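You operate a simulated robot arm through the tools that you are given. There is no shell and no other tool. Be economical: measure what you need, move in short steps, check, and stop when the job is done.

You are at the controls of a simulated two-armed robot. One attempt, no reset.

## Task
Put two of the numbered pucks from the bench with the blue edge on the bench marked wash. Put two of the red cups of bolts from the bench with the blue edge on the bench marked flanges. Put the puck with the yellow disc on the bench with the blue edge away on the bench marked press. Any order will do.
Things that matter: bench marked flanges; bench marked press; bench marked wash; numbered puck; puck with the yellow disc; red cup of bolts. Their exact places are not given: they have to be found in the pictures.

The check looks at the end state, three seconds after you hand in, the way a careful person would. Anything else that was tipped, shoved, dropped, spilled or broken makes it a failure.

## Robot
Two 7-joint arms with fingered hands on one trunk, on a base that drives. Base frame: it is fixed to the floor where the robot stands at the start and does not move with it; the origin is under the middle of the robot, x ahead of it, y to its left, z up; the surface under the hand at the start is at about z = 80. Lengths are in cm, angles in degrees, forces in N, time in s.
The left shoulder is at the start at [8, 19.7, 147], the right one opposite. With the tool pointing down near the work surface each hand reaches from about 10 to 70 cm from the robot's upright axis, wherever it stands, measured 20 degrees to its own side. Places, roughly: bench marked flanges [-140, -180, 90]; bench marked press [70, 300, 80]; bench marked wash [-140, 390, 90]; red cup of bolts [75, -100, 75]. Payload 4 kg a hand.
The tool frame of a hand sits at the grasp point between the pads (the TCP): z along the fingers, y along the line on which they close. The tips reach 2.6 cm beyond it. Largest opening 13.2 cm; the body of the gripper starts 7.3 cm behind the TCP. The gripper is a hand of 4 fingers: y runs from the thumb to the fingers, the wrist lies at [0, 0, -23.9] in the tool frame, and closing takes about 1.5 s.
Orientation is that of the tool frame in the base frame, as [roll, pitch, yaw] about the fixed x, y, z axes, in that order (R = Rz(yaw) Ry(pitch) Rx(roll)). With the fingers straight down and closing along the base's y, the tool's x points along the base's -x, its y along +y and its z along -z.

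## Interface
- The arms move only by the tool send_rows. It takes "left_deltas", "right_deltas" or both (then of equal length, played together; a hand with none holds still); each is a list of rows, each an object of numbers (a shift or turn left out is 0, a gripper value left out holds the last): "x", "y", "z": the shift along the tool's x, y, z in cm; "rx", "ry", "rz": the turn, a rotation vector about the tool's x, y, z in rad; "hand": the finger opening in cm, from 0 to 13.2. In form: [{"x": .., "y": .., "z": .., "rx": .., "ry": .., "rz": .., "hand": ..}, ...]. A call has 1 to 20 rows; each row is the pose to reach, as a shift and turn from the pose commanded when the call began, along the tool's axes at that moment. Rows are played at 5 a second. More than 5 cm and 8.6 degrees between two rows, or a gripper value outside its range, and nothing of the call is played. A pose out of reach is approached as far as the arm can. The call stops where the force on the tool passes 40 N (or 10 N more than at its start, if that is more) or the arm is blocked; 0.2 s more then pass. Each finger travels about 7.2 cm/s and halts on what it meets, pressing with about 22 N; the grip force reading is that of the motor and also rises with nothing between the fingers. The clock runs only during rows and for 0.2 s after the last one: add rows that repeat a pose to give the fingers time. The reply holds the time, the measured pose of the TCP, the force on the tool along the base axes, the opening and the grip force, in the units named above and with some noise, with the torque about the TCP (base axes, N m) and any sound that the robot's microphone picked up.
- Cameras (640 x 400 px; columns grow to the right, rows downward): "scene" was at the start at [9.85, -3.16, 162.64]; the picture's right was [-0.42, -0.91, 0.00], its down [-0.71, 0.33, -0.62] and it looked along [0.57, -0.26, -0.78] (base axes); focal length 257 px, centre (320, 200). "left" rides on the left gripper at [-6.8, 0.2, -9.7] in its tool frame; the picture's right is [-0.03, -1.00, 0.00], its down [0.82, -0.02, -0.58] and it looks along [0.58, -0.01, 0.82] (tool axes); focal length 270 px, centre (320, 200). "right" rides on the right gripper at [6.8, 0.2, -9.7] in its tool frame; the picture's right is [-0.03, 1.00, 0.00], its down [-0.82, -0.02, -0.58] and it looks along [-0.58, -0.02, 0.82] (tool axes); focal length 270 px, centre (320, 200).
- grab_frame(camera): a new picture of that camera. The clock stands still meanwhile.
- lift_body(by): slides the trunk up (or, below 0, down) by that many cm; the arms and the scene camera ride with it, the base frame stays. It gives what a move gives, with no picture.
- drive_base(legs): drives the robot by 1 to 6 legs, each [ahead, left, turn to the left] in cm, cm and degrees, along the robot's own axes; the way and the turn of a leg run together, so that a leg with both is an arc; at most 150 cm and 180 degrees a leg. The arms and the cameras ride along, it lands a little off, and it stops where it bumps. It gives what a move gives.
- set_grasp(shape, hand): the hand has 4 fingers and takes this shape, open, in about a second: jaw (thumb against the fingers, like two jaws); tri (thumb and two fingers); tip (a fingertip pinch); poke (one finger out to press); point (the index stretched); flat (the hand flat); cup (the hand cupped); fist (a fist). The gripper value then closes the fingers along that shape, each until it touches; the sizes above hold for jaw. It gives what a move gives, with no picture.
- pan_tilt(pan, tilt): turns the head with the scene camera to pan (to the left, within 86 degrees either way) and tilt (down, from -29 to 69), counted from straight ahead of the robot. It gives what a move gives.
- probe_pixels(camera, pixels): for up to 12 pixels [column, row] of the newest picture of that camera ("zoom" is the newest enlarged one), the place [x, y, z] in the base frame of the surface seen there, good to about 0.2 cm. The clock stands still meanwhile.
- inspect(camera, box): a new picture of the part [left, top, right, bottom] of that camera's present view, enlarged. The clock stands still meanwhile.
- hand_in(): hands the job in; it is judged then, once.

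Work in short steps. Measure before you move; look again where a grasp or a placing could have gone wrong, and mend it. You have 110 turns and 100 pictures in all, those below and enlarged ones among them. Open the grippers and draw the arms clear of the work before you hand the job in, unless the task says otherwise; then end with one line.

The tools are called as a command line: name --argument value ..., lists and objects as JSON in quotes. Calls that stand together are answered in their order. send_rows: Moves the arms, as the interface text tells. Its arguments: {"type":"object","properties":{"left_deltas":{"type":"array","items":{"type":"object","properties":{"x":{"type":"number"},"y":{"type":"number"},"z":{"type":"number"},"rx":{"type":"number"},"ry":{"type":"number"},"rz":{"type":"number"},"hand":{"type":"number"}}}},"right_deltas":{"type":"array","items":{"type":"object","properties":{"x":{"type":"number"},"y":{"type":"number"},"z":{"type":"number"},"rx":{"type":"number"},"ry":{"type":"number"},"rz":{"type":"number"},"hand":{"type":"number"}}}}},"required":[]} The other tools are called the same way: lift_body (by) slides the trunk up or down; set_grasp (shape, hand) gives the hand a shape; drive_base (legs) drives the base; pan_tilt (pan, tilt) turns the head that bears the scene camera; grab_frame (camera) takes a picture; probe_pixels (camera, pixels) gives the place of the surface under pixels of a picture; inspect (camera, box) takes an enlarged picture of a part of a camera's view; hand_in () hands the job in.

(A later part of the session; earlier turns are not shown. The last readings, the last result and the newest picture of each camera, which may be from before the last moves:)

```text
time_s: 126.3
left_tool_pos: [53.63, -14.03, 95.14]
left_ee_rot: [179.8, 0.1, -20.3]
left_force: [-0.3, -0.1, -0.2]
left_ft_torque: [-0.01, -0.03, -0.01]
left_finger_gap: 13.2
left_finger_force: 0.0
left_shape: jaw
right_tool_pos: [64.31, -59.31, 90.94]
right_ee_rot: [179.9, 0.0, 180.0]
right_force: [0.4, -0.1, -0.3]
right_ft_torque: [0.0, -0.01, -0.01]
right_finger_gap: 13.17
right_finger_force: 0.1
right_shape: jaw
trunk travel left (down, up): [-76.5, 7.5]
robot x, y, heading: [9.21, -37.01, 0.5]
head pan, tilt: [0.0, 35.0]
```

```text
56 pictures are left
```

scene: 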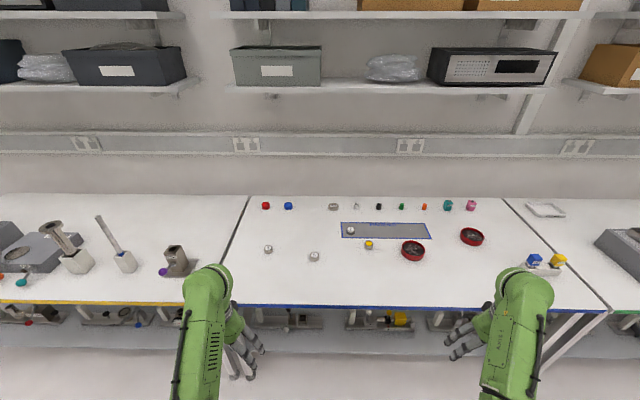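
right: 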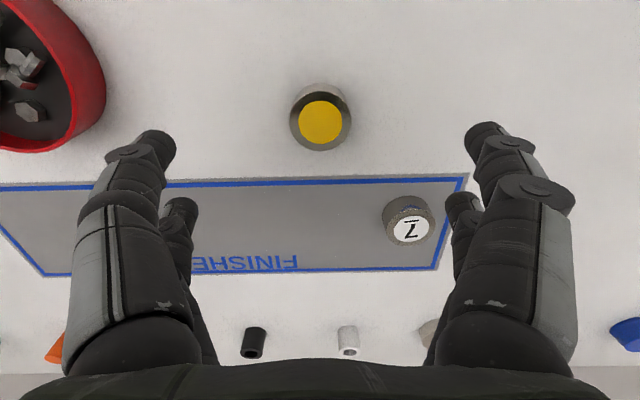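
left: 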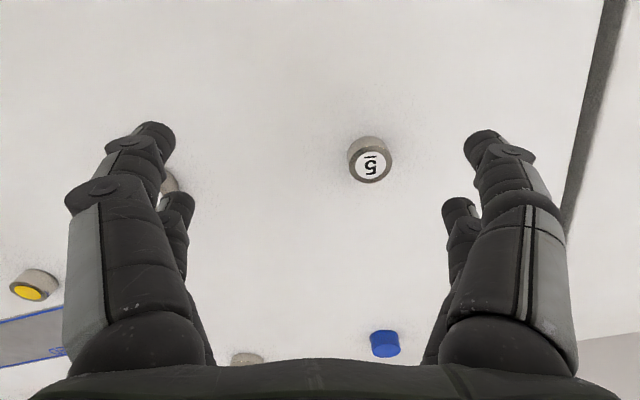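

Probe yellow puck; move the left over puck 5 at z≈88.

probe_pixels --camera "right" --pixels '[[320, 122], [293, 120], [348, 120], [320, 94], [320, 148]]'

send_rows --left_deltas '[{"x": 1.8, "y": -1.6, "z": 1}, {"x": 3.6, "y": -3.2, "z": 3}, {"x": 5.3, "y": -4.8, "z": 5}, {"x": 5.3, "y": -4.8, "z": 7, "hand": 9}, {"x": 5.3, "y": -4.8, "z": 7}]'

grab_frame --camera "left"

```text
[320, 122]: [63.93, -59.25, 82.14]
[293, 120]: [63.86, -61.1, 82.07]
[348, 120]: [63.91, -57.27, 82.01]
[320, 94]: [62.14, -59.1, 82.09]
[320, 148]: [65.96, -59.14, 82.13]
```

```text
time_s: 127.5
left_tool_pos: [60.24, -11.38, 87.82]
left_ee_rot: [180.0, 0.1, -20.3]
left_force: [-0.1, 0.5, -0.1]
left_ft_torque: [-0.01, 0.03, 0.02]
left_finger_gap: 9.03
left_finger_force: 0.0
left_shape: jaw
right_tool_pos: [64.3, -59.34, 90.92]
right_ee_rot: [179.9, 0.0, -179.9]
right_force: [-0.3, 0.3, 0.1]
right_ft_torque: [0.0, 0.0, 0.01]
right_finger_gap: 13.2
right_finger_force: 0.0
right_shape: jaw
trunk travel left (down, up): [-76.5, 7.5]
robot x, y, heading: [9.13, -37.08, 0.5]
head pan, tilt: [0.0, 35.0]
```

```text
55 pictures are left
```

left: 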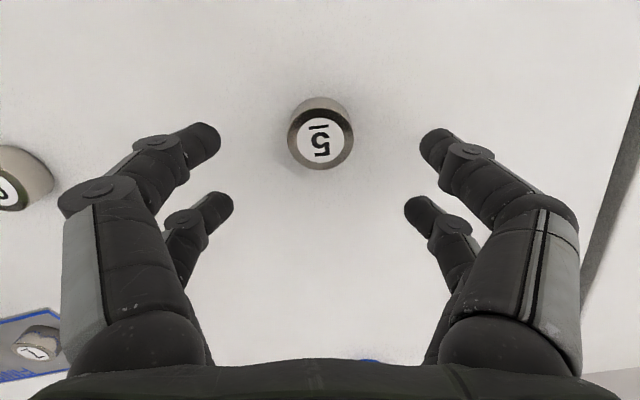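

Both centred. Lower both to z≈83 with fingers at 9 cm, then close gradually.

send_rows --left_deltas '[{"z": 1}, {"z": 2}, {"z": 3}, {"z": 4}, {"z": 4.8}, {"z": 4.8}, {"z": 4.8, "hand": 6}, {"z": 4.8, "hand": 3}, {"z": 4.8, "hand": 2.5}, {"z": 4.8}, {"z": 4.8}, {"z": 4.8}, {"z": 4.8}]' --right_deltas '[{"x": 0.35, "y": 0.1, "z": 1, "hand": 9}, {"x": 0.35, "y": 0.1, "z": 3}, {"x": 0.35, "y": 0.1, "z": 5}, {"x": 0.35, "y": 0.1, "z": 6.5}, {"x": 0.35, "y": 0.1, "z": 7.9}, {"x": 0.35, "y": 0.1, "z": 7.9}, {"x": 0.35, "y": 0.1, "z": 7.9, "hand": 6}, {"x": 0.35, "y": 0.1, "z": 7.9, "hand": 3}, {"x": 0.35, "y": 0.1, "z": 7.9, "hand": 2.5}, {"x": 0.35, "y": 0.1, "z": 7.9}, {"x": 0.35, "y": 0.1, "z": 7.9}, {"x": 0.35, "y": 0.1, "z": 7.9}, {"x": 0.35, "y": 0.1, "z": 7.9}]'

grab_frame --camera "left"

grab_frame --camera "right"

```text
time_s: 130.3
left_tool_pos: [60.19, -11.33, 83.12]
left_ee_rot: [179.8, 0.0, -20.3]
left_force: [-1.1, -0.2, -1.5]
left_ft_torque: [0.05, 0.0, 0.03]
left_finger_gap: 2.03
left_finger_force: 21.3
left_shape: jaw
right_tool_pos: [63.83, -58.89, 82.89]
right_ee_rot: [179.9, -0.1, -179.9]
right_force: [0.1, -0.3, -1.8]
right_ft_torque: [0.05, -0.01, -0.06]
right_finger_gap: 2.22
right_finger_force: 21.7
right_shape: jaw
trunk travel left (down, up): [-76.5, 7.5]
robot x, y, heading: [9.41, -36.69, 0.4]
head pan, tilt: [0.0, 35.0]
```

```text
54 pictures are left
```

left: 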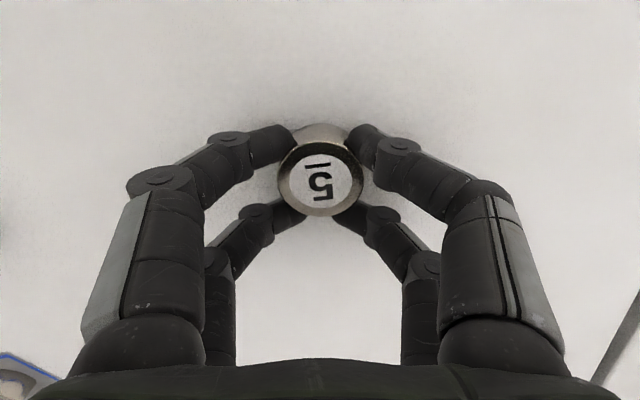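

```text
53 pictures are left
```

right: 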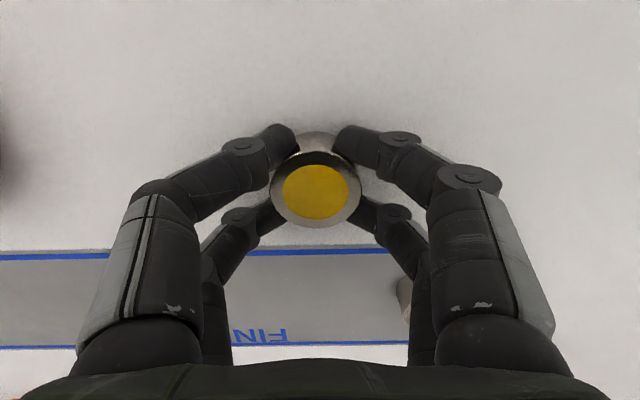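

Both pucks are caged by four fingers with grip force. Lift both and check.

send_rows --left_deltas '[{"z": -2, "hand": 1.5}, {"z": -5}, {"z": -8}, {"z": -11}, {"z": -11}]' --right_deltas '[{"z": -2, "hand": 1.5}, {"z": -5}, {"z": -8}, {"z": -11}, {"z": -11}]'

grab_frame --camera "left"

grab_frame --camera "right"

```text
time_s: 131.5
left_tool_pos: [60.15, -11.13, 94.24]
left_ee_rot: [179.9, 0.1, -20.4]
left_force: [-0.3, 1.3, -2.5]
left_ft_torque: [-0.01, 0.0, 0.02]
left_finger_gap: 1.85
left_finger_force: 22.3
left_shape: jaw
right_tool_pos: [63.93, -58.86, 94.22]
right_ee_rot: [179.9, -0.1, -179.9]
right_force: [0.3, 0.5, -2.4]
right_ft_torque: [-0.02, 0.01, -0.01]
right_finger_gap: 2.03
right_finger_force: 21.1
right_shape: jaw
trunk travel left (down, up): [-76.5, 7.5]
robot x, y, heading: [9.26, -36.87, 0.5]
head pan, tilt: [0.0, 35.0]
```

```text
52 pictures are left
```

left: 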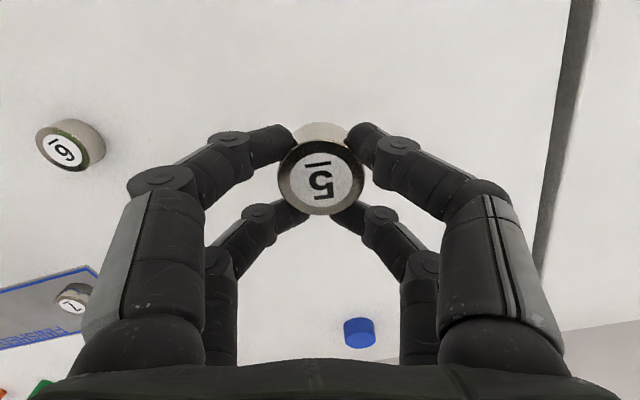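

```text
51 pictures are left
```

right: 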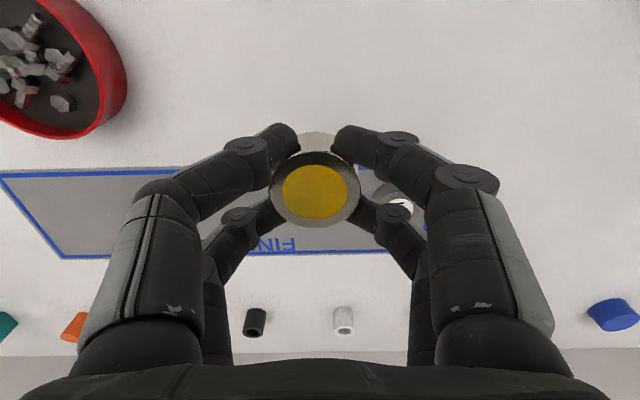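

Secure. Draw hands in, raise trunk, back off and drive sideways left towards the press bench.

send_rows --left_deltas '[{"x": -2, "y": 2.5}, {"x": -4, "y": 5}, {"x": -6, "y": 7.5}, {"x": -8, "y": 7.5}, {"x": -8, "y": 7.5}]' --right_deltas '[{"x": 3, "y": -2.5}, {"x": 6, "y": -5}, {"x": 9, "y": -7.5}, {"x": 12, "y": -10}, {"x": 12, "y": -10}]'

lift_body --by 7

drive_base --legs '[[-46, 0, 0], [0, 145, 0]]'

pan_tilt --pan 60 --tilt 25

grab_frame --camera "scene"

```text
time_s: 132.7
left_tool_pos: [50.27, -15.62, 94.14]
left_ee_rot: [179.9, 0.1, -20.2]
left_force: [-0.1, 0.0, -2.6]
left_ft_torque: [0.05, -0.04, -0.02]
left_finger_gap: 1.84
left_finger_force: 22.1
left_shape: jaw
right_tool_pos: [51.78, -68.97, 94.32]
right_ee_rot: [179.9, -0.1, -179.9]
right_force: [-0.6, -0.2, -2.6]
right_ft_torque: [0.03, 0.06, 0.0]
right_finger_gap: 1.99
right_finger_force: 21.7
right_shape: jaw
trunk travel left (down, up): [-76.5, 7.5]
robot x, y, heading: [9.42, -36.96, 0.1]
head pan, tilt: [0.0, 35.0]
```

```text
time_s: 133.8
left_tool_pos: [50.29, -15.52, 101.15]
left_ee_rot: [179.9, 0.1, -20.4]
left_force: [-0.5, -1.1, -2.7]
left_ft_torque: [-0.02, -0.01, 0.0]
left_finger_gap: 1.86
left_finger_force: 22.1
left_shape: jaw
right_tool_pos: [51.68, -68.94, 101.23]
right_ee_rot: [179.9, -0.1, -179.9]
right_force: [0.9, 0.9, -2.0]
right_ft_torque: [0.01, 0.0, 0.04]
right_finger_gap: 2.02
right_finger_force: 21.7
right_shape: jaw
trunk travel left (down, up): [-83.5, 0.5]
robot x, y, heading: [9.32, -37.09, 0.3]
head pan, tilt: [0.0, 35.0]
```

```text
time_s: 143.3
left_tool_pos: [-0.05, 126.21, 101.05]
left_ee_rot: [179.9, 0.1, -18.7]
left_force: [-0.9, 0.4, -2.6]
left_ft_torque: [0.01, -0.03, -0.03]
left_finger_gap: 1.84
left_finger_force: 21.9
left_shape: jaw
right_tool_pos: [2.83, 73.11, 101.23]
right_ee_rot: [179.8, -0.1, -178.5]
right_force: [-0.2, 0.5, -2.5]
right_ft_torque: [0.02, 0.05, 0.0]
right_finger_gap: 2.03
right_finger_force: 22.1
right_shape: jaw
trunk travel left (down, up): [-83.5, 0.5]
robot x, y, heading: [-40.43, 103.72, 1.7]
head pan, tilt: [0.0, 35.0]
```

```text
time_s: 144.6
left_tool_pos: [-0.06, 126.26, 101.0]
left_ee_rot: [179.9, 0.0, -18.6]
left_force: [0.4, -0.5, -2.0]
left_ft_torque: [-0.01, -0.01, -0.01]
left_finger_gap: 1.85
left_finger_force: 22.1
left_shape: jaw
right_tool_pos: [2.91, 72.98, 101.24]
right_ee_rot: [179.9, -0.1, -178.4]
right_force: [0.4, 0.4, -3.1]
right_ft_torque: [0.02, 0.01, 0.03]
right_finger_gap: 2.02
right_finger_force: 22.0
right_shape: jaw
trunk travel left (down, up): [-83.5, 0.5]
robot x, y, heading: [-40.46, 103.96, 2.1]
head pan, tilt: [60.0, 25.0]
```

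```text
50 pictures are left
```

scene: 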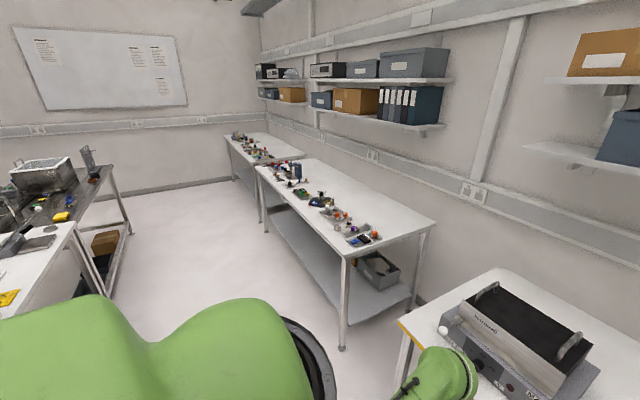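

Probe the benches' corners ahead.

probe_pixels --camera "scene" --pixels '[[345, 250], [258, 168], [430, 222], [300, 162], [230, 140], [300, 155], [402, 320], [60, 230], [105, 170], [342, 345]]'

inspect --camera "scene" --box '[200, 110, 460, 280]'

inspect --camera "scene" --box '[0, 130, 200, 310]'

```text
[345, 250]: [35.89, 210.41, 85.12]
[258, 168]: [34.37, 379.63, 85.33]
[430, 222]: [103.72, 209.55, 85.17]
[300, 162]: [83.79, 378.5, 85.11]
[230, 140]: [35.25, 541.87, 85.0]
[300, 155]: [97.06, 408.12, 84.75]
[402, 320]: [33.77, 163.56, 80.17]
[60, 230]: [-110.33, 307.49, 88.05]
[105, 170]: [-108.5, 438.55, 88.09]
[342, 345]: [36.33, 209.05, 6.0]
```

```text
2.35 times, centred on (330, 195) of scene
```

zoom: 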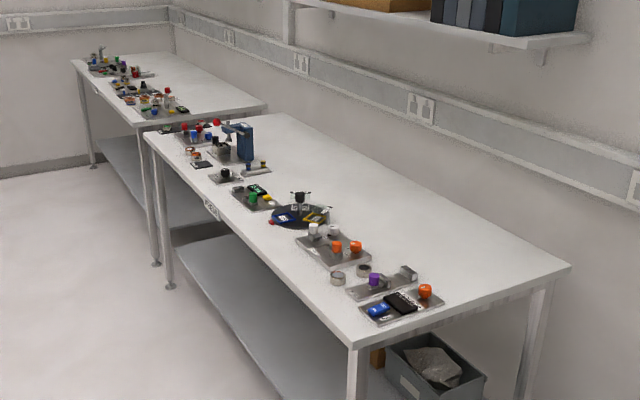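

```text
2.22 times, centred on (100, 220) of scene
```

zoom: 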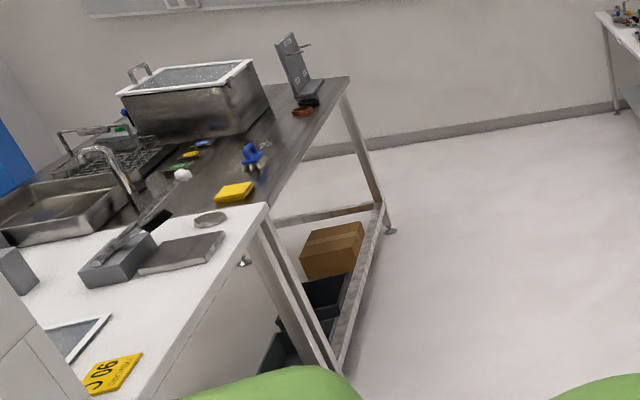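

Press bench spans y 210–380, x 36–105, z≈85, parts along the front. Wash bench is the steel sink one (y~310–438, x<-110). Drive left 130 and look down at the press bench.

drive_base --legs '[[4, 135, -2]]'

pan_tilt --pan 0 --tilt 40

grab_frame --camera "scene"

```text
time_s: 151.1
left_tool_pos: [5.81, 253.27, 101.08]
left_ee_rot: [179.9, 0.1, -22.8]
left_force: [-0.8, -0.2, -1.7]
left_ft_torque: [0.01, -0.02, -0.03]
left_finger_gap: 1.83
left_finger_force: 22.3
left_shape: jaw
right_tool_pos: [4.97, 199.92, 101.18]
right_ee_rot: [179.9, 0.0, 177.7]
right_force: [0.0, 1.1, -3.0]
right_ft_torque: [0.0, -0.01, 0.02]
right_finger_gap: 2.0
right_finger_force: 22.0
right_shape: jaw
trunk travel left (down, up): [-83.5, 0.5]
robot x, y, heading: [-36.18, 234.12, -2.1]
head pan, tilt: [60.0, 25.0]
```

```text
time_s: 152.4
left_tool_pos: [5.9, 253.37, 100.98]
left_ee_rot: [179.9, 0.1, -22.9]
left_force: [0.5, 0.8, -1.7]
left_ft_torque: [0.0, -0.01, -0.01]
left_finger_gap: 1.86
left_finger_force: 22.4
left_shape: jaw
right_tool_pos: [4.9, 199.87, 101.19]
right_ee_rot: [179.8, -0.1, 177.6]
right_force: [-0.2, 0.1, -2.5]
right_ft_torque: [0.04, 0.0, -0.01]
right_finger_gap: 1.98
right_finger_force: 21.8
right_shape: jaw
trunk travel left (down, up): [-83.5, 0.5]
robot x, y, heading: [-36.3, 233.67, -2.5]
head pan, tilt: [0.0, 40.0]
```

```text
47 pictures are left
```

scene: 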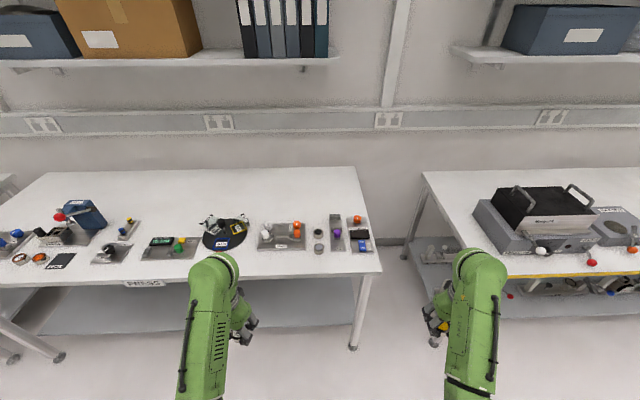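

Label "PRESS" seen at (143,283). Probe free spots.

probe_pixels --camera "scene" --pixels '[[330, 205], [300, 265], [290, 210], [365, 265], [318, 248], [335, 250], [360, 248], [290, 247], [290, 225], [340, 218], [225, 240], [375, 268]]'

inspect --camera "scene" --box '[40, 160, 400, 320]'

```text
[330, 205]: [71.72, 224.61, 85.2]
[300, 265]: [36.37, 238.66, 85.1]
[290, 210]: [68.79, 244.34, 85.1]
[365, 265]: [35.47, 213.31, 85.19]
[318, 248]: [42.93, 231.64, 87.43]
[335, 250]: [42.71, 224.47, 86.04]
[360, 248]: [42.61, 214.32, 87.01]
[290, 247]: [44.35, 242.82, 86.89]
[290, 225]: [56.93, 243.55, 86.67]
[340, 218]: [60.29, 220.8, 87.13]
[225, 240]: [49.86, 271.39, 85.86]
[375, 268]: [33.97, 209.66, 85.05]
```

```text
1.78 times, centred on (220, 240) of scene
```

zoom: 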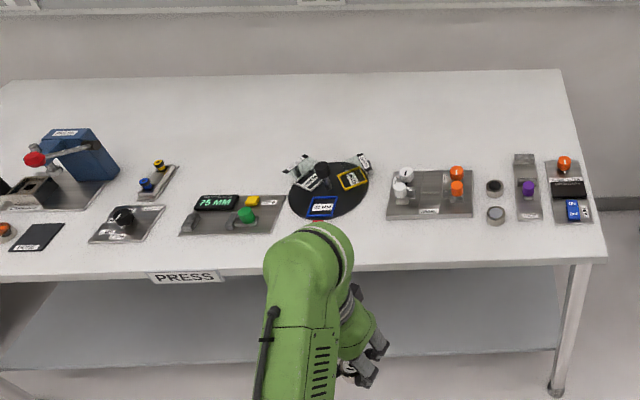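

Free area behind the parts at x>63. Drive to x≈10, y≈254, then reach to (68,235).

drive_base --legs '[[0, 20, 2], [46, 0, 0]]'

grab_frame --camera "right"

grab_frame --camera "scene"

```text
time_s: 156.4
left_tool_pos: [51.31, 275.05, 101.09]
left_ee_rot: [179.9, 0.1, -21.2]
left_force: [0.0, 0.0, -2.9]
left_ft_torque: [0.0, -0.01, -0.01]
left_finger_gap: 1.83
left_finger_force: 22.2
left_shape: jaw
right_tool_pos: [51.96, 221.63, 101.36]
right_ee_rot: [179.9, 0.0, 179.3]
right_force: [-0.5, 0.8, -2.5]
right_ft_torque: [0.03, 0.04, 0.01]
right_finger_gap: 2.0
right_finger_force: 22.2
right_shape: jaw
trunk travel left (down, up): [-83.5, 0.5]
robot x, y, heading: [10.49, 254.44, -0.6]
head pan, tilt: [0.0, 40.0]
```

```text
45 pictures are left
```

right: 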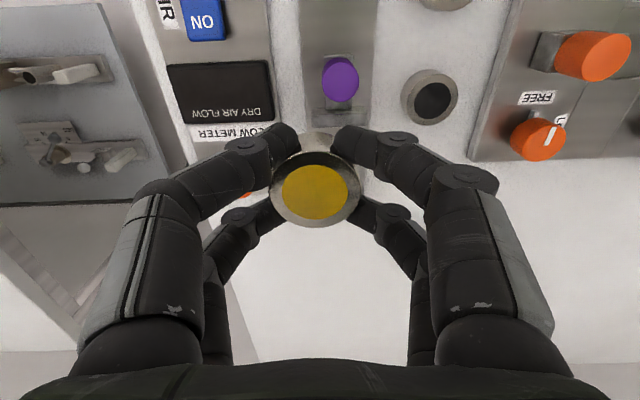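

```text
44 pictures are left
```

scene: 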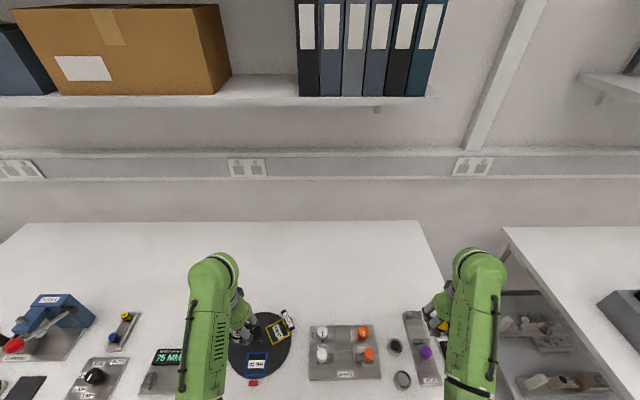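

Move the right hand to (69,232.5).

send_rows --right_deltas '[{"x": -4, "y": 2.2}, {"x": -8, "y": 4.4}, {"x": -12, "y": 6.6}, {"x": -15, "y": 8.8}, {"x": -17, "y": 11}, {"x": -17, "y": 11}]'

grab_frame --camera "right"

probe_pixels --camera "right" --pixels '[[200, 60], [440, 60], [320, 90], [150, 100], [500, 100], [320, 260]]'

```text
time_s: 157.8
left_tool_pos: [51.41, 274.94, 101.04]
left_ee_rot: [179.8, 0.1, -21.2]
left_force: [-0.3, -0.2, -2.8]
left_ft_torque: [0.01, -0.02, 0.0]
left_finger_gap: 1.84
left_finger_force: 22.7
left_shape: jaw
right_tool_pos: [69.12, 232.17, 101.12]
right_ee_rot: [179.9, -0.2, 179.1]
right_force: [0.3, -1.0, -2.7]
right_ft_torque: [0.03, -0.03, 0.03]
right_finger_gap: 1.98
right_finger_force: 21.6
right_shape: jaw
trunk travel left (down, up): [-83.5, 0.5]
robot x, y, heading: [10.1, 254.24, -0.6]
head pan, tilt: [0.0, 40.0]
```

```text
43 pictures are left
```

right: 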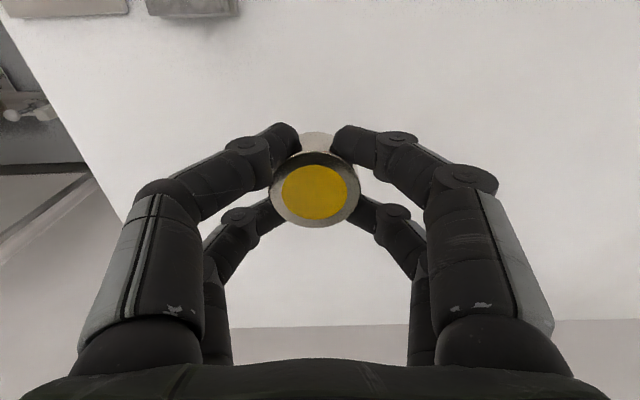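

```text
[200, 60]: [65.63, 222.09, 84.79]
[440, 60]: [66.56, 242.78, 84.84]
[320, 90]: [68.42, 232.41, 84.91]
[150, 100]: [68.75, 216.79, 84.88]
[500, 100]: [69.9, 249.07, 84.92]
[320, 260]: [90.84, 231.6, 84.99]
```

Clear beneath (surface z 84.9). Lower to just above and touch.

send_rows --right_deltas '[{"z": 3}, {"z": 6}, {"z": 9}, {"z": 11.5}, {"z": 12.8}, {"z": 13.1}, {"z": 13.4}, {"z": 13.4}]'

```text
time_s: 159.6
left_tool_pos: [51.41, 274.93, 101.25]
left_ee_rot: [179.8, 0.0, -21.2]
left_force: [0.7, -0.2, -1.9]
left_ft_torque: [-0.02, -0.05, -0.02]
left_finger_gap: 1.84
left_finger_force: 21.9
left_shape: jaw
right_tool_pos: [69.24, 232.39, 87.96]
right_ee_rot: [179.9, 0.1, 179.2]
right_force: [0.0, -3.5, 13.6]
right_ft_torque: [-0.14, -0.08, -0.06]
right_finger_gap: 2.0
right_finger_force: 22.2
right_shape: jaw
trunk travel left (down, up): [-83.5, 0.5]
robot x, y, heading: [10.15, 254.0, -0.6]
head pan, tilt: [0.0, 40.0]
```

Contact (13.6 N up). Ease slightly, open the fingers, and lift.

send_rows --right_deltas '[{"z": -0.2}, {"z": -0.2, "hand": 4}, {"z": -0.2, "hand": 6}, {"z": -0.2, "hand": 8}, {"z": -0.2}, {"z": -0.2}, {"z": -0.2}, {"z": -3}, {"z": -7}, {"z": -11}, {"z": -13}, {"z": -13}]'

grab_frame --camera "right"

```text
time_s: 162.2
left_tool_pos: [51.47, 275.02, 100.95]
left_ee_rot: [179.9, 0.1, -21.2]
left_force: [-0.4, -0.7, -2.1]
left_ft_torque: [-0.01, -0.02, 0.01]
left_finger_gap: 1.83
left_finger_force: 21.8
left_shape: jaw
right_tool_pos: [69.44, 232.3, 100.77]
right_ee_rot: [179.9, -0.1, 179.2]
right_force: [-0.3, 0.3, 0.2]
right_ft_torque: [-0.01, 0.0, 0.02]
right_finger_gap: 7.96
right_finger_force: 0.0
right_shape: jaw
trunk travel left (down, up): [-83.5, 0.5]
robot x, y, heading: [9.63, 254.32, -1.0]
head pan, tilt: [0.0, 40.0]
```

```text
42 pictures are left
```

right: 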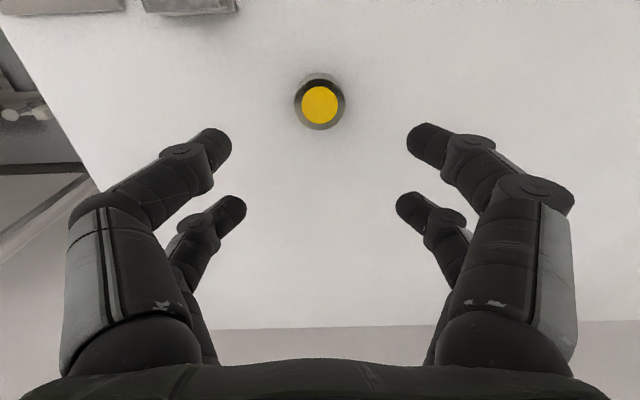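

Yellow puck is placed flat. Retract the right hand, back off, go left and turn to face the wash bench.

send_rows --right_deltas '[{"x": 4, "y": -2}, {"x": 8, "y": -4}, {"x": 12, "y": -6}, {"x": 16, "y": -8}, {"x": 18, "y": -10}, {"x": 18, "y": -10}]'

drive_base --legs '[[-46, 0, 0], [0, 110, 0], [0, 0, 180]]'

grab_frame --camera "scene"

```text
time_s: 163.6
left_tool_pos: [51.52, 275.04, 101.07]
left_ee_rot: [179.8, 0.1, -21.2]
left_force: [0.8, 0.1, -2.1]
left_ft_torque: [0.0, 0.01, 0.01]
left_finger_gap: 1.85
left_finger_force: 22.2
left_shape: jaw
right_tool_pos: [51.1, 222.5, 100.63]
right_ee_rot: [179.9, -0.1, 179.2]
right_force: [-0.3, 0.5, -0.3]
right_ft_torque: [-0.01, -0.01, 0.0]
right_finger_gap: 7.97
right_finger_force: 0.1
right_shape: jaw
trunk travel left (down, up): [-83.5, 0.5]
robot x, y, heading: [10.15, 254.32, -0.6]
head pan, tilt: [0.0, 40.0]
```

```text
time_s: 178.7
left_tool_pos: [-77.1, 342.84, 101.07]
left_ee_rot: [179.9, 0.1, 157.6]
left_force: [0.4, 0.7, -1.4]
left_ft_torque: [0.0, 0.03, 0.0]
left_finger_gap: 1.84
left_finger_force: 21.4
left_shape: jaw
right_tool_pos: [-75.64, 395.18, 100.66]
right_ee_rot: [179.9, -0.1, -2.0]
right_force: [0.1, -0.3, -0.7]
right_ft_torque: [0.01, 0.0, 0.03]
right_finger_gap: 7.95
right_finger_force: 0.1
right_shape: jaw
trunk travel left (down, up): [-83.5, 0.5]
robot x, y, heading: [-35.13, 362.67, 178.3]
head pan, tilt: [0.0, 40.0]
```

```text
41 pictures are left
```

scene: 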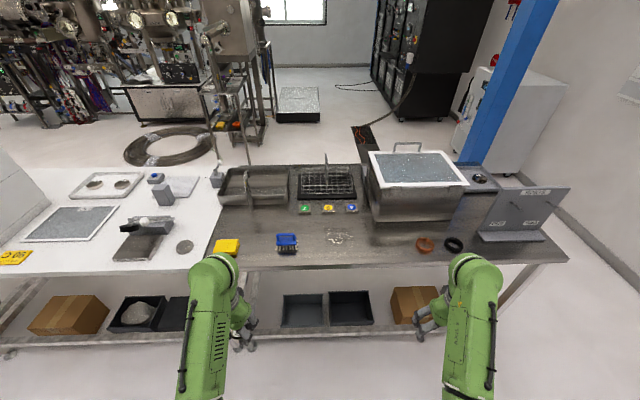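

Zoom onto the steel bench and probe free spots.

inspect --camera "scene" --box '[190, 180, 590, 290]'

probe_pixels --camera "scene" --pixels '[[325, 255], [380, 252], [340, 237], [300, 252], [270, 260], [286, 243], [227, 248], [425, 245], [453, 244], [400, 260], [213, 268], [340, 270]]'

```text
1.60 times, centred on (390, 235) of scene
```

zoom: 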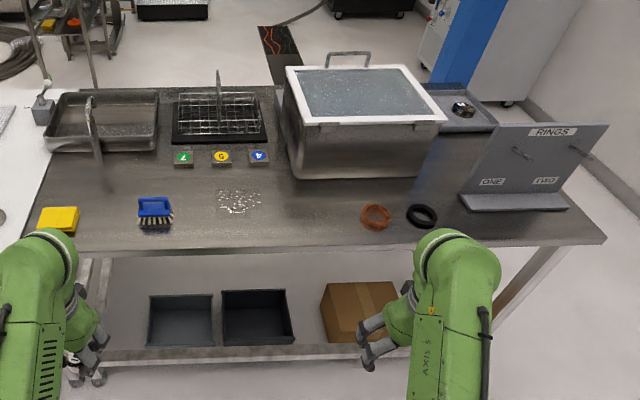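

```text
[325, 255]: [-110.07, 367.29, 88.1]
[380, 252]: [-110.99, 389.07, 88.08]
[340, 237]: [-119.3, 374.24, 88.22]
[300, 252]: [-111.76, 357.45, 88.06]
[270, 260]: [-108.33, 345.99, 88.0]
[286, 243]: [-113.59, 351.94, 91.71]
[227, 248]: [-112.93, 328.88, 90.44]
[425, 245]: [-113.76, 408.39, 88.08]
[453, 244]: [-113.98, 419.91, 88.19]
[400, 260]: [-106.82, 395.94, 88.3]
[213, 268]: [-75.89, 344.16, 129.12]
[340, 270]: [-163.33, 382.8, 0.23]
```

Place puck 5 at about (-114,390), between the wet patch and the orange ring. Drive right 47 and ahead 22.

drive_base --legs '[[0, -47, 1.7], [22, 0, 0]]'

grab_frame --camera "scene"

```text
time_s: 182.8
left_tool_pos: [-96.85, 389.65, 101.14]
left_ee_rot: [179.9, -0.2, 159.0]
left_force: [1.1, 0.0, -2.5]
left_ft_torque: [0.04, 0.03, -0.01]
left_finger_gap: 1.82
left_finger_force: 21.8
left_shape: jaw
right_tool_pos: [-96.64, 441.85, 100.87]
right_ee_rot: [179.8, 0.2, -0.7]
right_force: [0.4, -0.2, 0.7]
right_ft_torque: [0.03, 0.0, -0.02]
right_finger_gap: 7.96
right_finger_force: 0.1
right_shape: jaw
trunk travel left (down, up): [-83.5, 0.5]
robot x, y, heading: [-56.08, 410.58, 179.5]
head pan, tilt: [0.0, 40.0]
```

```text
39 pictures are left
```

scene: 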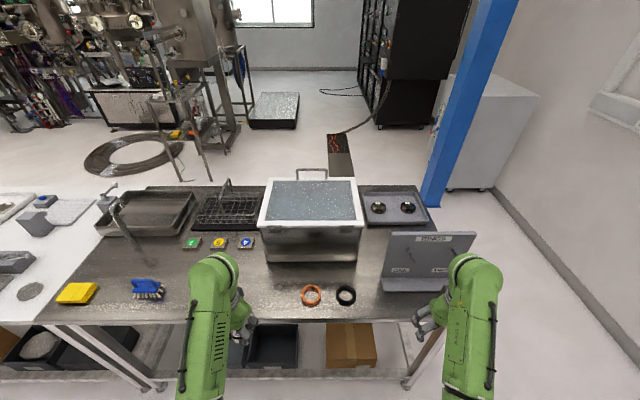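

Extend the left hand to (-114,389.5) and check below.

send_rows --left_deltas '[{"x": 4, "y": -1.5}, {"x": 8, "y": -3}, {"x": 12, "y": -4.5}, {"x": 15.9, "y": -6.1}, {"x": 15.9, "y": -6.1}]'

grab_frame --camera "left"

probe_pixels --camera "left" --pixels '[[200, 60], [440, 60], [320, 90], [180, 120], [480, 110], [320, 260]]'

```text
time_s: 184.0
left_tool_pos: [-114.46, 389.55, 101.05]
left_ee_rot: [180.0, 0.1, 159.0]
left_force: [0.3, 0.7, -3.1]
left_ft_torque: [0.0, 0.0, 0.01]
left_finger_gap: 1.78
left_finger_force: 22.1
left_shape: jaw
right_tool_pos: [-97.05, 441.87, 100.73]
right_ee_rot: [179.9, -0.2, -0.8]
right_force: [0.3, -0.8, 0.9]
right_ft_torque: [0.0, 0.01, -0.01]
right_finger_gap: 7.94
right_finger_force: 0.1
right_shape: jaw
trunk travel left (down, up): [-83.5, 0.5]
robot x, y, heading: [-55.87, 410.89, 179.8]
head pan, tilt: [0.0, 40.0]
```

```text
38 pictures are left
```

left: 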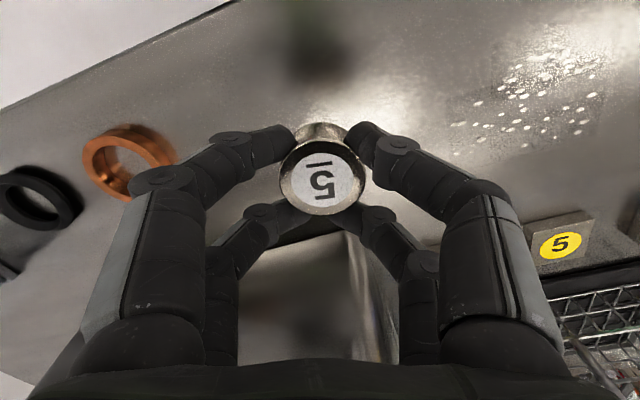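

```text
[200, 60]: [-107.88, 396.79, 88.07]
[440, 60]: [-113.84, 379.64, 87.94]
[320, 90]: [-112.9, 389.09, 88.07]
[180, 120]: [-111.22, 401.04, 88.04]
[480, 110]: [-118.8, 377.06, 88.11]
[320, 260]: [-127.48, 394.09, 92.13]
```

Clear (surface 88.05, bath front at x≈-127). Lower to touch.

send_rows --left_deltas '[{"z": 3}, {"z": 6}, {"z": 8.5}, {"z": 9.5}, {"z": 9.9}, {"z": 10.1}, {"z": 10.1}]'

```text
time_s: 185.6
left_tool_pos: [-114.29, 389.8, 91.04]
left_ee_rot: [180.0, -0.2, 159.0]
left_force: [-1.1, -1.5, 9.4]
left_ft_torque: [-0.02, 0.02, 0.01]
left_finger_gap: 1.78
left_finger_force: 22.2
left_shape: jaw
right_tool_pos: [-96.96, 441.94, 100.65]
right_ee_rot: [179.9, 0.1, -0.7]
right_force: [0.3, 0.2, -0.9]
right_ft_torque: [0.0, -0.02, 0.03]
right_finger_gap: 7.95
right_finger_force: 0.1
right_shape: jaw
trunk travel left (down, up): [-83.5, 0.5]
robot x, y, heading: [-55.89, 410.43, 179.6]
head pan, tilt: [0.0, 40.0]
```

Contact. Release and rise.

send_rows --left_deltas '[{"z": -0.1}, {"z": -0.1, "hand": 4}, {"z": -0.1, "hand": 6}, {"z": -0.1, "hand": 8}, {"z": -0.1}, {"z": -0.1}, {"z": -0.1}, {"z": -3}, {"z": -7}, {"z": -10}, {"z": -10}]'

grab_frame --camera "left"

```text
time_s: 188.0
left_tool_pos: [-114.17, 389.55, 101.15]
left_ee_rot: [179.9, 0.1, 159.1]
left_force: [0.1, 0.1, 0.5]
left_ft_torque: [-0.01, 0.01, 0.02]
left_finger_gap: 7.94
left_finger_force: 0.1
left_shape: jaw
right_tool_pos: [-97.12, 442.02, 100.6]
right_ee_rot: [179.9, 0.0, -0.7]
right_force: [0.4, 0.9, 0.0]
right_ft_torque: [-0.02, 0.0, 0.0]
right_finger_gap: 7.95
right_finger_force: 0.0
right_shape: jaw
trunk travel left (down, up): [-83.5, 0.5]
robot x, y, heading: [-56.03, 410.63, 179.6]
head pan, tilt: [0.0, 40.0]
```

```text
37 pictures are left
```

left: 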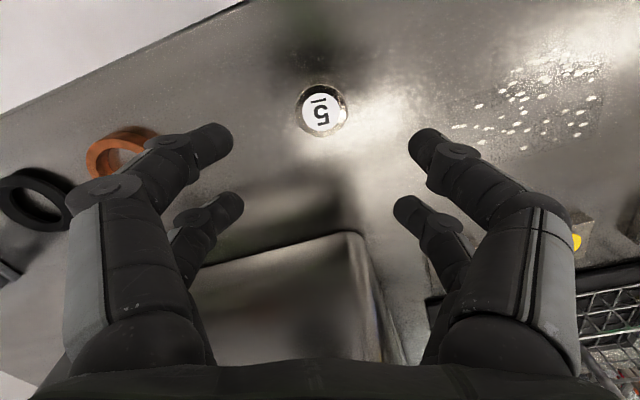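

Puck 5 is placed. Retract, back off, turn and drive back towards the blue-edged bench.

send_rows --left_deltas '[{"x": -4, "y": 1.5}, {"x": -8, "y": 3}, {"x": -12, "y": 4.5}, {"x": -16, "y": 6}, {"x": -16, "y": 6}]'

drive_base --legs '[[-20, 0, 0], [0, 48, 0], [0, 0, 181], [0, -150, 0]]'

```text
time_s: 189.2
left_tool_pos: [-96.79, 389.49, 101.03]
left_ee_rot: [179.9, 0.1, 159.0]
left_force: [-0.1, 0.1, -0.6]
left_ft_torque: [0.02, 0.0, -0.01]
left_finger_gap: 7.95
left_finger_force: 0.1
left_shape: jaw
right_tool_pos: [-96.97, 442.0, 100.57]
right_ee_rot: [179.9, -0.1, -0.6]
right_force: [-0.3, -0.1, -0.9]
right_ft_torque: [-0.01, 0.01, 0.01]
right_finger_gap: 7.95
right_finger_force: 0.1
right_shape: jaw
trunk travel left (down, up): [-83.5, 0.5]
robot x, y, heading: [-56.22, 410.25, 179.5]
head pan, tilt: [0.0, 40.0]
```

```text
refused: 181 is not a number from -180 to 180
```

Use 180 instead.

drive_base --legs '[[-20, 0, 0], [0, 48, 0], [0, 0, 180], [0, -150, 0]]'

```text
time_s: 207.6
left_tool_pos: [-1.4, 229.87, 101.0]
left_ee_rot: [179.8, 0.1, -21.9]
left_force: [0.2, 0.0, -0.3]
left_ft_torque: [0.0, -0.03, 0.0]
left_finger_gap: 7.94
left_finger_force: 0.1
left_shape: jaw
right_tool_pos: [-1.92, 177.58, 100.61]
right_ee_rot: [180.0, -0.2, 178.5]
right_force: [0.2, -0.1, 0.6]
right_ft_torque: [0.01, -0.02, 0.0]
right_finger_gap: 7.94
right_finger_force: 0.0
right_shape: jaw
trunk travel left (down, up): [-83.5, 0.5]
robot x, y, heading: [-42.24, 209.37, -1.1]
head pan, tilt: [0.0, 40.0]
```

Drive the remaining 260 cm right so puck 6 lies in front of the left hand.

drive_base --legs '[[3, -150, 1], [3, -110, 0]]'

pan_tilt --pan 0 --tilt 40

grab_frame --camera "scene"

```text
refused: leg 1 is longer than a leg can be; nothing moved
```

```text
time_s: 208.2
left_tool_pos: [-1.35, 230.03, 100.99]
left_ee_rot: [179.9, 0.1, -21.8]
left_force: [0.1, 1.0, -1.0]
left_ft_torque: [0.02, 0.0, 0.01]
left_finger_gap: 7.95
left_finger_force: 0.0
left_shape: jaw
right_tool_pos: [-1.86, 177.57, 100.67]
right_ee_rot: [179.9, -0.1, 178.5]
right_force: [-0.1, -1.0, 0.1]
right_ft_torque: [0.01, -0.02, -0.02]
right_finger_gap: 7.95
right_finger_force: 0.0
right_shape: jaw
trunk travel left (down, up): [-83.5, 0.5]
robot x, y, heading: [-42.33, 209.75, -1.0]
head pan, tilt: [0.0, 40.0]
```

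```text
36 pictures are left
```

scene: 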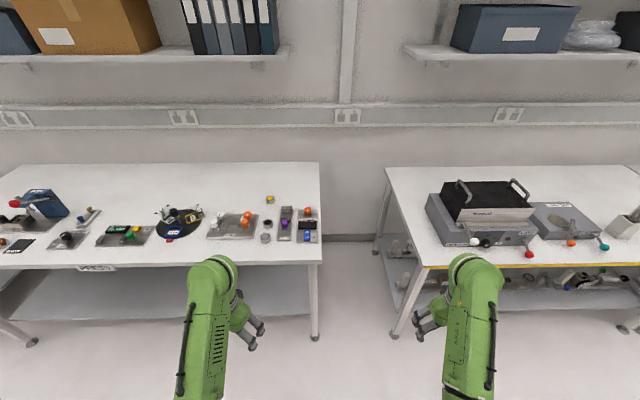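

Leg slightly too long; retry (yellow puck is seen standing on the press bench at (270,199)).

drive_base --legs '[[3, -148, 1], [3, -112, 0]]'

grab_frame --camera "scene"

```text
time_s: 220.7
left_tool_pos: [10.04, -22.51, 100.91]
left_ee_rot: [179.8, 0.2, -18.4]
left_force: [-0.5, 0.4, 0.3]
left_ft_torque: [0.01, 0.01, 0.03]
left_finger_gap: 7.96
left_finger_force: 0.1
left_shape: jaw
right_tool_pos: [12.86, -74.96, 100.66]
right_ee_rot: [179.9, -0.1, -178.0]
right_force: [-0.1, 0.2, 0.1]
right_ft_torque: [-0.02, 0.01, 0.01]
right_finger_gap: 7.92
right_finger_force: 0.0
right_shape: jaw
trunk travel left (down, up): [-83.5, 0.5]
robot x, y, heading: [-29.53, -45.23, 2.2]
head pan, tilt: [0.0, 40.0]
```

```text
35 pictures are left
```

scene: 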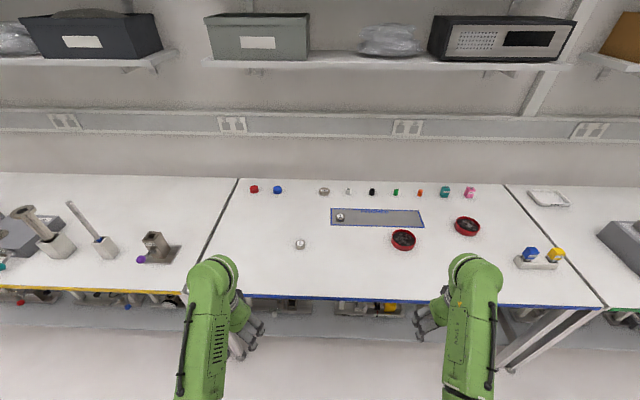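

Drive ahead 38 with right 6, lower trunk 7, and look with the left camera.

drive_base --legs '[[38, -6, -2]]'

lift_body --by -7

grab_frame --camera "left"

probe_pixels --camera "left" --pixels '[[320, 100], [320, 140], [280, 120]]'

```text
time_s: 223.1
left_tool_pos: [49.15, -29.41, 101.04]
left_ee_rot: [179.9, 0.0, -20.5]
left_force: [-1.4, 0.1, -0.9]
left_ft_torque: [0.02, -0.03, 0.01]
left_finger_gap: 7.96
left_finger_force: 0.0
left_shape: jaw
right_tool_pos: [49.77, -81.73, 100.73]
right_ee_rot: [179.9, 0.1, 179.8]
right_force: [-0.7, -0.3, -0.3]
right_ft_torque: [-0.01, -0.02, 0.01]
right_finger_gap: 7.94
right_finger_force: 0.0
right_shape: jaw
trunk travel left (down, up): [-83.5, 0.5]
robot x, y, heading: [8.79, -50.5, 0.3]
head pan, tilt: [0.0, 40.0]
```

```text
time_s: 224.2
left_tool_pos: [49.38, -29.32, 93.87]
left_ee_rot: [179.9, 0.0, -20.6]
left_force: [0.1, -0.4, -0.6]
left_ft_torque: [0.02, -0.02, -0.05]
left_finger_gap: 7.93
left_finger_force: 0.0
left_shape: jaw
right_tool_pos: [50.14, -81.74, 93.69]
right_ee_rot: [179.8, -0.2, 179.8]
right_force: [0.2, 0.0, -0.5]
right_ft_torque: [-0.01, -0.01, 0.01]
right_finger_gap: 7.92
right_finger_force: 0.0
right_shape: jaw
trunk travel left (down, up): [-76.5, 7.5]
robot x, y, heading: [8.79, -50.78, 0.0]
head pan, tilt: [0.0, 40.0]
```

```text
34 pictures are left
```

left: 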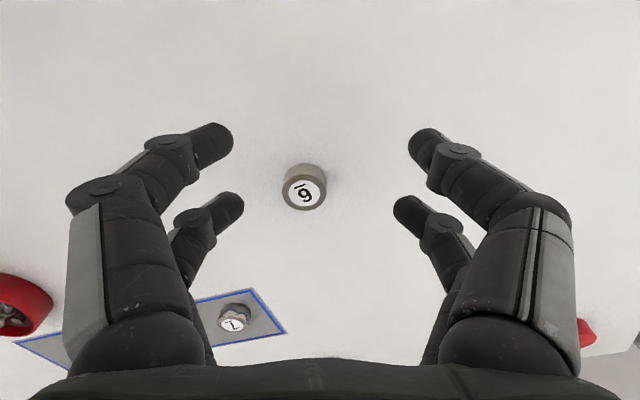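

```text
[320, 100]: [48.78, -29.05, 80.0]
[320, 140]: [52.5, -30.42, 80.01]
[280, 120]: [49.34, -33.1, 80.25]
```

Move over puck 6 and lower to z≈88, fingers at 9 cm.

send_rows --left_deltas '[{"x": 2.6, "y": 0.4, "z": 1, "hand": 9}, {"x": 5.2, "y": 0.9, "z": 2.5}, {"x": 7.87, "y": 1.3, "z": 4}, {"x": 7.87, "y": 1.3, "z": 6}, {"x": 7.87, "y": 1.3, "z": 6}]'

grab_frame --camera "left"

probe_pixels --camera "left" --pixels '[[320, 140], [320, 115], [320, 165], [295, 138], [345, 138]]'

```text
time_s: 225.4
left_tool_pos: [56.05, -33.29, 87.94]
left_ee_rot: [179.9, 0.1, -20.5]
left_force: [0.7, 0.2, 0.4]
left_ft_torque: [-0.01, 0.02, 0.01]
left_finger_gap: 8.94
left_finger_force: 0.1
left_shape: jaw
right_tool_pos: [50.08, -81.75, 93.69]
right_ee_rot: [180.0, 0.0, 179.8]
right_force: [0.0, 0.6, -0.5]
right_ft_torque: [0.01, 0.01, 0.0]
right_finger_gap: 7.96
right_finger_force: 0.1
right_shape: jaw
trunk travel left (down, up): [-76.5, 7.5]
robot x, y, heading: [8.54, -50.86, -0.0]
head pan, tilt: [0.0, 40.0]
```

```text
33 pictures are left
```

left: 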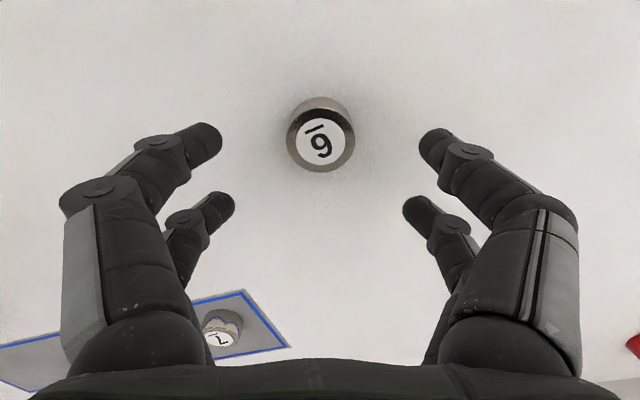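

```text
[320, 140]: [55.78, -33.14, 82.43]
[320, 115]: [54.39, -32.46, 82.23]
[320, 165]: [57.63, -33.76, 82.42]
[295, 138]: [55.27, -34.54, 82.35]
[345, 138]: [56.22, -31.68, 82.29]
```

Centred on puck 6 (same pixel as puck 5 earlier). Lower, close, and lift.

send_rows --left_deltas '[{"z": 1}, {"z": 2}, {"z": 3}, {"z": 4}, {"z": 4.8}, {"z": 4.8}, {"z": 4.8, "hand": 6}, {"z": 4.8, "hand": 3}, {"z": 4.8, "hand": 1.5}, {"z": 4.8}, {"z": 4.8}, {"z": 4.8}, {"z": 4.8}, {"z": 2}, {"z": -1}, {"z": -4}, {"z": -6}, {"z": -6}]'

grab_frame --camera "left"

```text
time_s: 229.2
left_tool_pos: [56.45, -33.42, 93.78]
left_ee_rot: [179.9, 0.1, -20.6]
left_force: [0.8, 0.4, -2.3]
left_ft_torque: [0.0, 0.01, 0.02]
left_finger_gap: 2.27
left_finger_force: 22.1
left_shape: jaw
right_tool_pos: [50.13, -81.72, 93.56]
right_ee_rot: [179.9, -0.1, 179.8]
right_force: [1.1, 0.2, 0.4]
right_ft_torque: [-0.02, 0.04, 0.0]
right_finger_gap: 7.95
right_finger_force: 0.1
right_shape: jaw
trunk travel left (down, up): [-76.5, 7.5]
robot x, y, heading: [8.92, -50.74, 0.2]
head pan, tilt: [0.0, 40.0]
```

```text
32 pictures are left
```

left: 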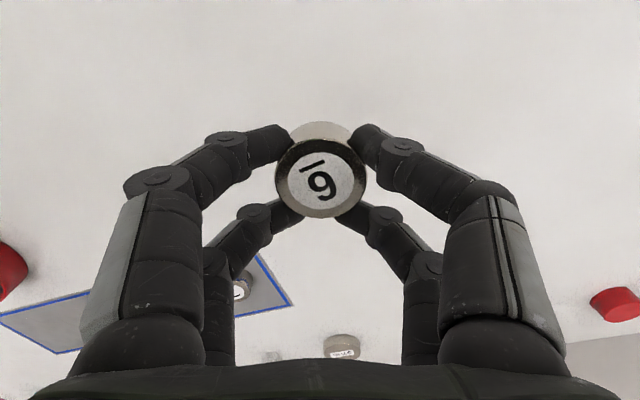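

Puck 6 is held. Retract, raise trunk, and drive to the wash bench in stages.

send_rows --left_deltas '[{"x": -2.5, "y": -0.5}, {"x": -5, "y": -1}, {"x": -7.5, "y": -1.3}, {"x": -7.5, "y": -1.3}]'

lift_body --by 7

drive_base --legs '[[-45, 0, 0], [0, 148, 0], [0, 148, 0]]'

```text
time_s: 230.2
left_tool_pos: [49.79, -29.73, 94.21]
left_ee_rot: [179.9, 0.1, -20.5]
left_force: [0.3, 0.4, -1.9]
left_ft_torque: [0.03, -0.01, -0.06]
left_finger_gap: 2.3
left_finger_force: 22.1
left_shape: jaw
right_tool_pos: [50.05, -81.8, 93.67]
right_ee_rot: [179.9, -0.2, 179.9]
right_force: [-0.3, -0.4, 0.8]
right_ft_torque: [0.0, -0.04, -0.01]
right_finger_gap: 7.96
right_finger_force: 0.1
right_shape: jaw
trunk travel left (down, up): [-76.5, 7.5]
robot x, y, heading: [8.84, -50.68, 0.2]
head pan, tilt: [0.0, 40.0]
```

```text
time_s: 231.3
left_tool_pos: [49.81, -29.61, 101.11]
left_ee_rot: [180.0, 0.1, -20.6]
left_force: [0.0, -0.1, -3.1]
left_ft_torque: [-0.03, 0.03, -0.02]
left_finger_gap: 2.32
left_finger_force: 21.9
left_shape: jaw
right_tool_pos: [50.05, -81.73, 100.66]
right_ee_rot: [179.9, -0.1, 179.8]
right_force: [1.0, -0.1, -0.4]
right_ft_torque: [0.05, 0.01, 0.02]
right_finger_gap: 7.98
right_finger_force: 0.1
right_shape: jaw
trunk travel left (down, up): [-83.5, 0.5]
robot x, y, heading: [8.57, -50.73, 0.2]
head pan, tilt: [0.0, 40.0]
```

```text
time_s: 247.7
left_tool_pos: [-0.72, 264.27, 101.19]
left_ee_rot: [179.9, 0.1, -17.8]
left_force: [-0.4, 0.4, -3.1]
left_ft_torque: [0.03, 0.02, -0.01]
left_finger_gap: 2.3
left_finger_force: 22.3
left_shape: jaw
right_tool_pos: [2.05, 212.32, 100.54]
right_ee_rot: [179.9, -0.1, -177.5]
right_force: [-0.6, 0.2, -0.3]
right_ft_torque: [-0.02, -0.01, -0.03]
right_finger_gap: 7.95
right_finger_force: 0.1
right_shape: jaw
trunk travel left (down, up): [-83.5, 0.5]
robot x, y, heading: [-40.92, 241.35, 2.8]
head pan, tilt: [0.0, 40.0]
```

Heading drift 2.8°; continue left 118 and turn to face the wash bench.

drive_base --legs '[[5, 118, -2], [0, 0, 180]]'

grab_frame --camera "scene"

probe_pixels --camera "scene" --pixels '[[320, 240], [260, 255], [240, 255], [280, 245], [227, 248], [210, 255]]'

```text
time_s: 260.9
left_tool_pos: [-79.76, 334.09, 101.08]
left_ee_rot: [179.8, 0.1, 161.9]
left_force: [0.2, 0.8, -1.9]
left_ft_torque: [0.02, -0.04, 0.01]
left_finger_gap: 2.26
left_finger_force: 21.4
left_shape: jaw
right_tool_pos: [-82.28, 386.05, 100.6]
right_ee_rot: [179.9, -0.1, 2.2]
right_force: [-0.2, -0.4, -0.2]
right_ft_torque: [0.0, 0.0, -0.01]
right_finger_gap: 7.96
right_finger_force: 0.0
right_shape: jaw
trunk travel left (down, up): [-83.5, 0.5]
robot x, y, heading: [-39.78, 356.92, -177.6]
head pan, tilt: [0.0, 40.0]
```

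```text
31 pictures are left
```

scene: 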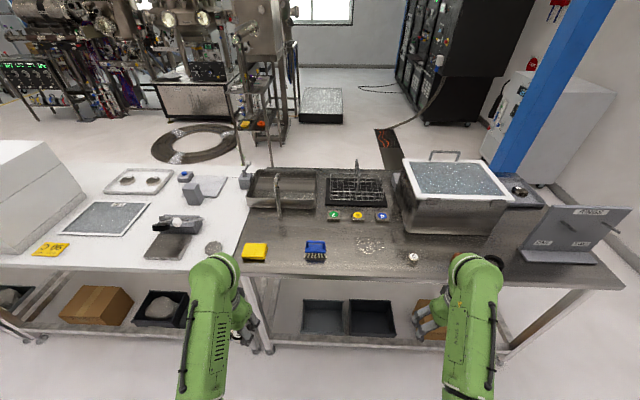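

```text
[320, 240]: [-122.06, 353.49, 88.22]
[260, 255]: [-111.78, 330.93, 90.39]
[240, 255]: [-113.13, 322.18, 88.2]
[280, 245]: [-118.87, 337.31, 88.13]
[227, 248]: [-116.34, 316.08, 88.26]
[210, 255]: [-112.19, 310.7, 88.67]
```

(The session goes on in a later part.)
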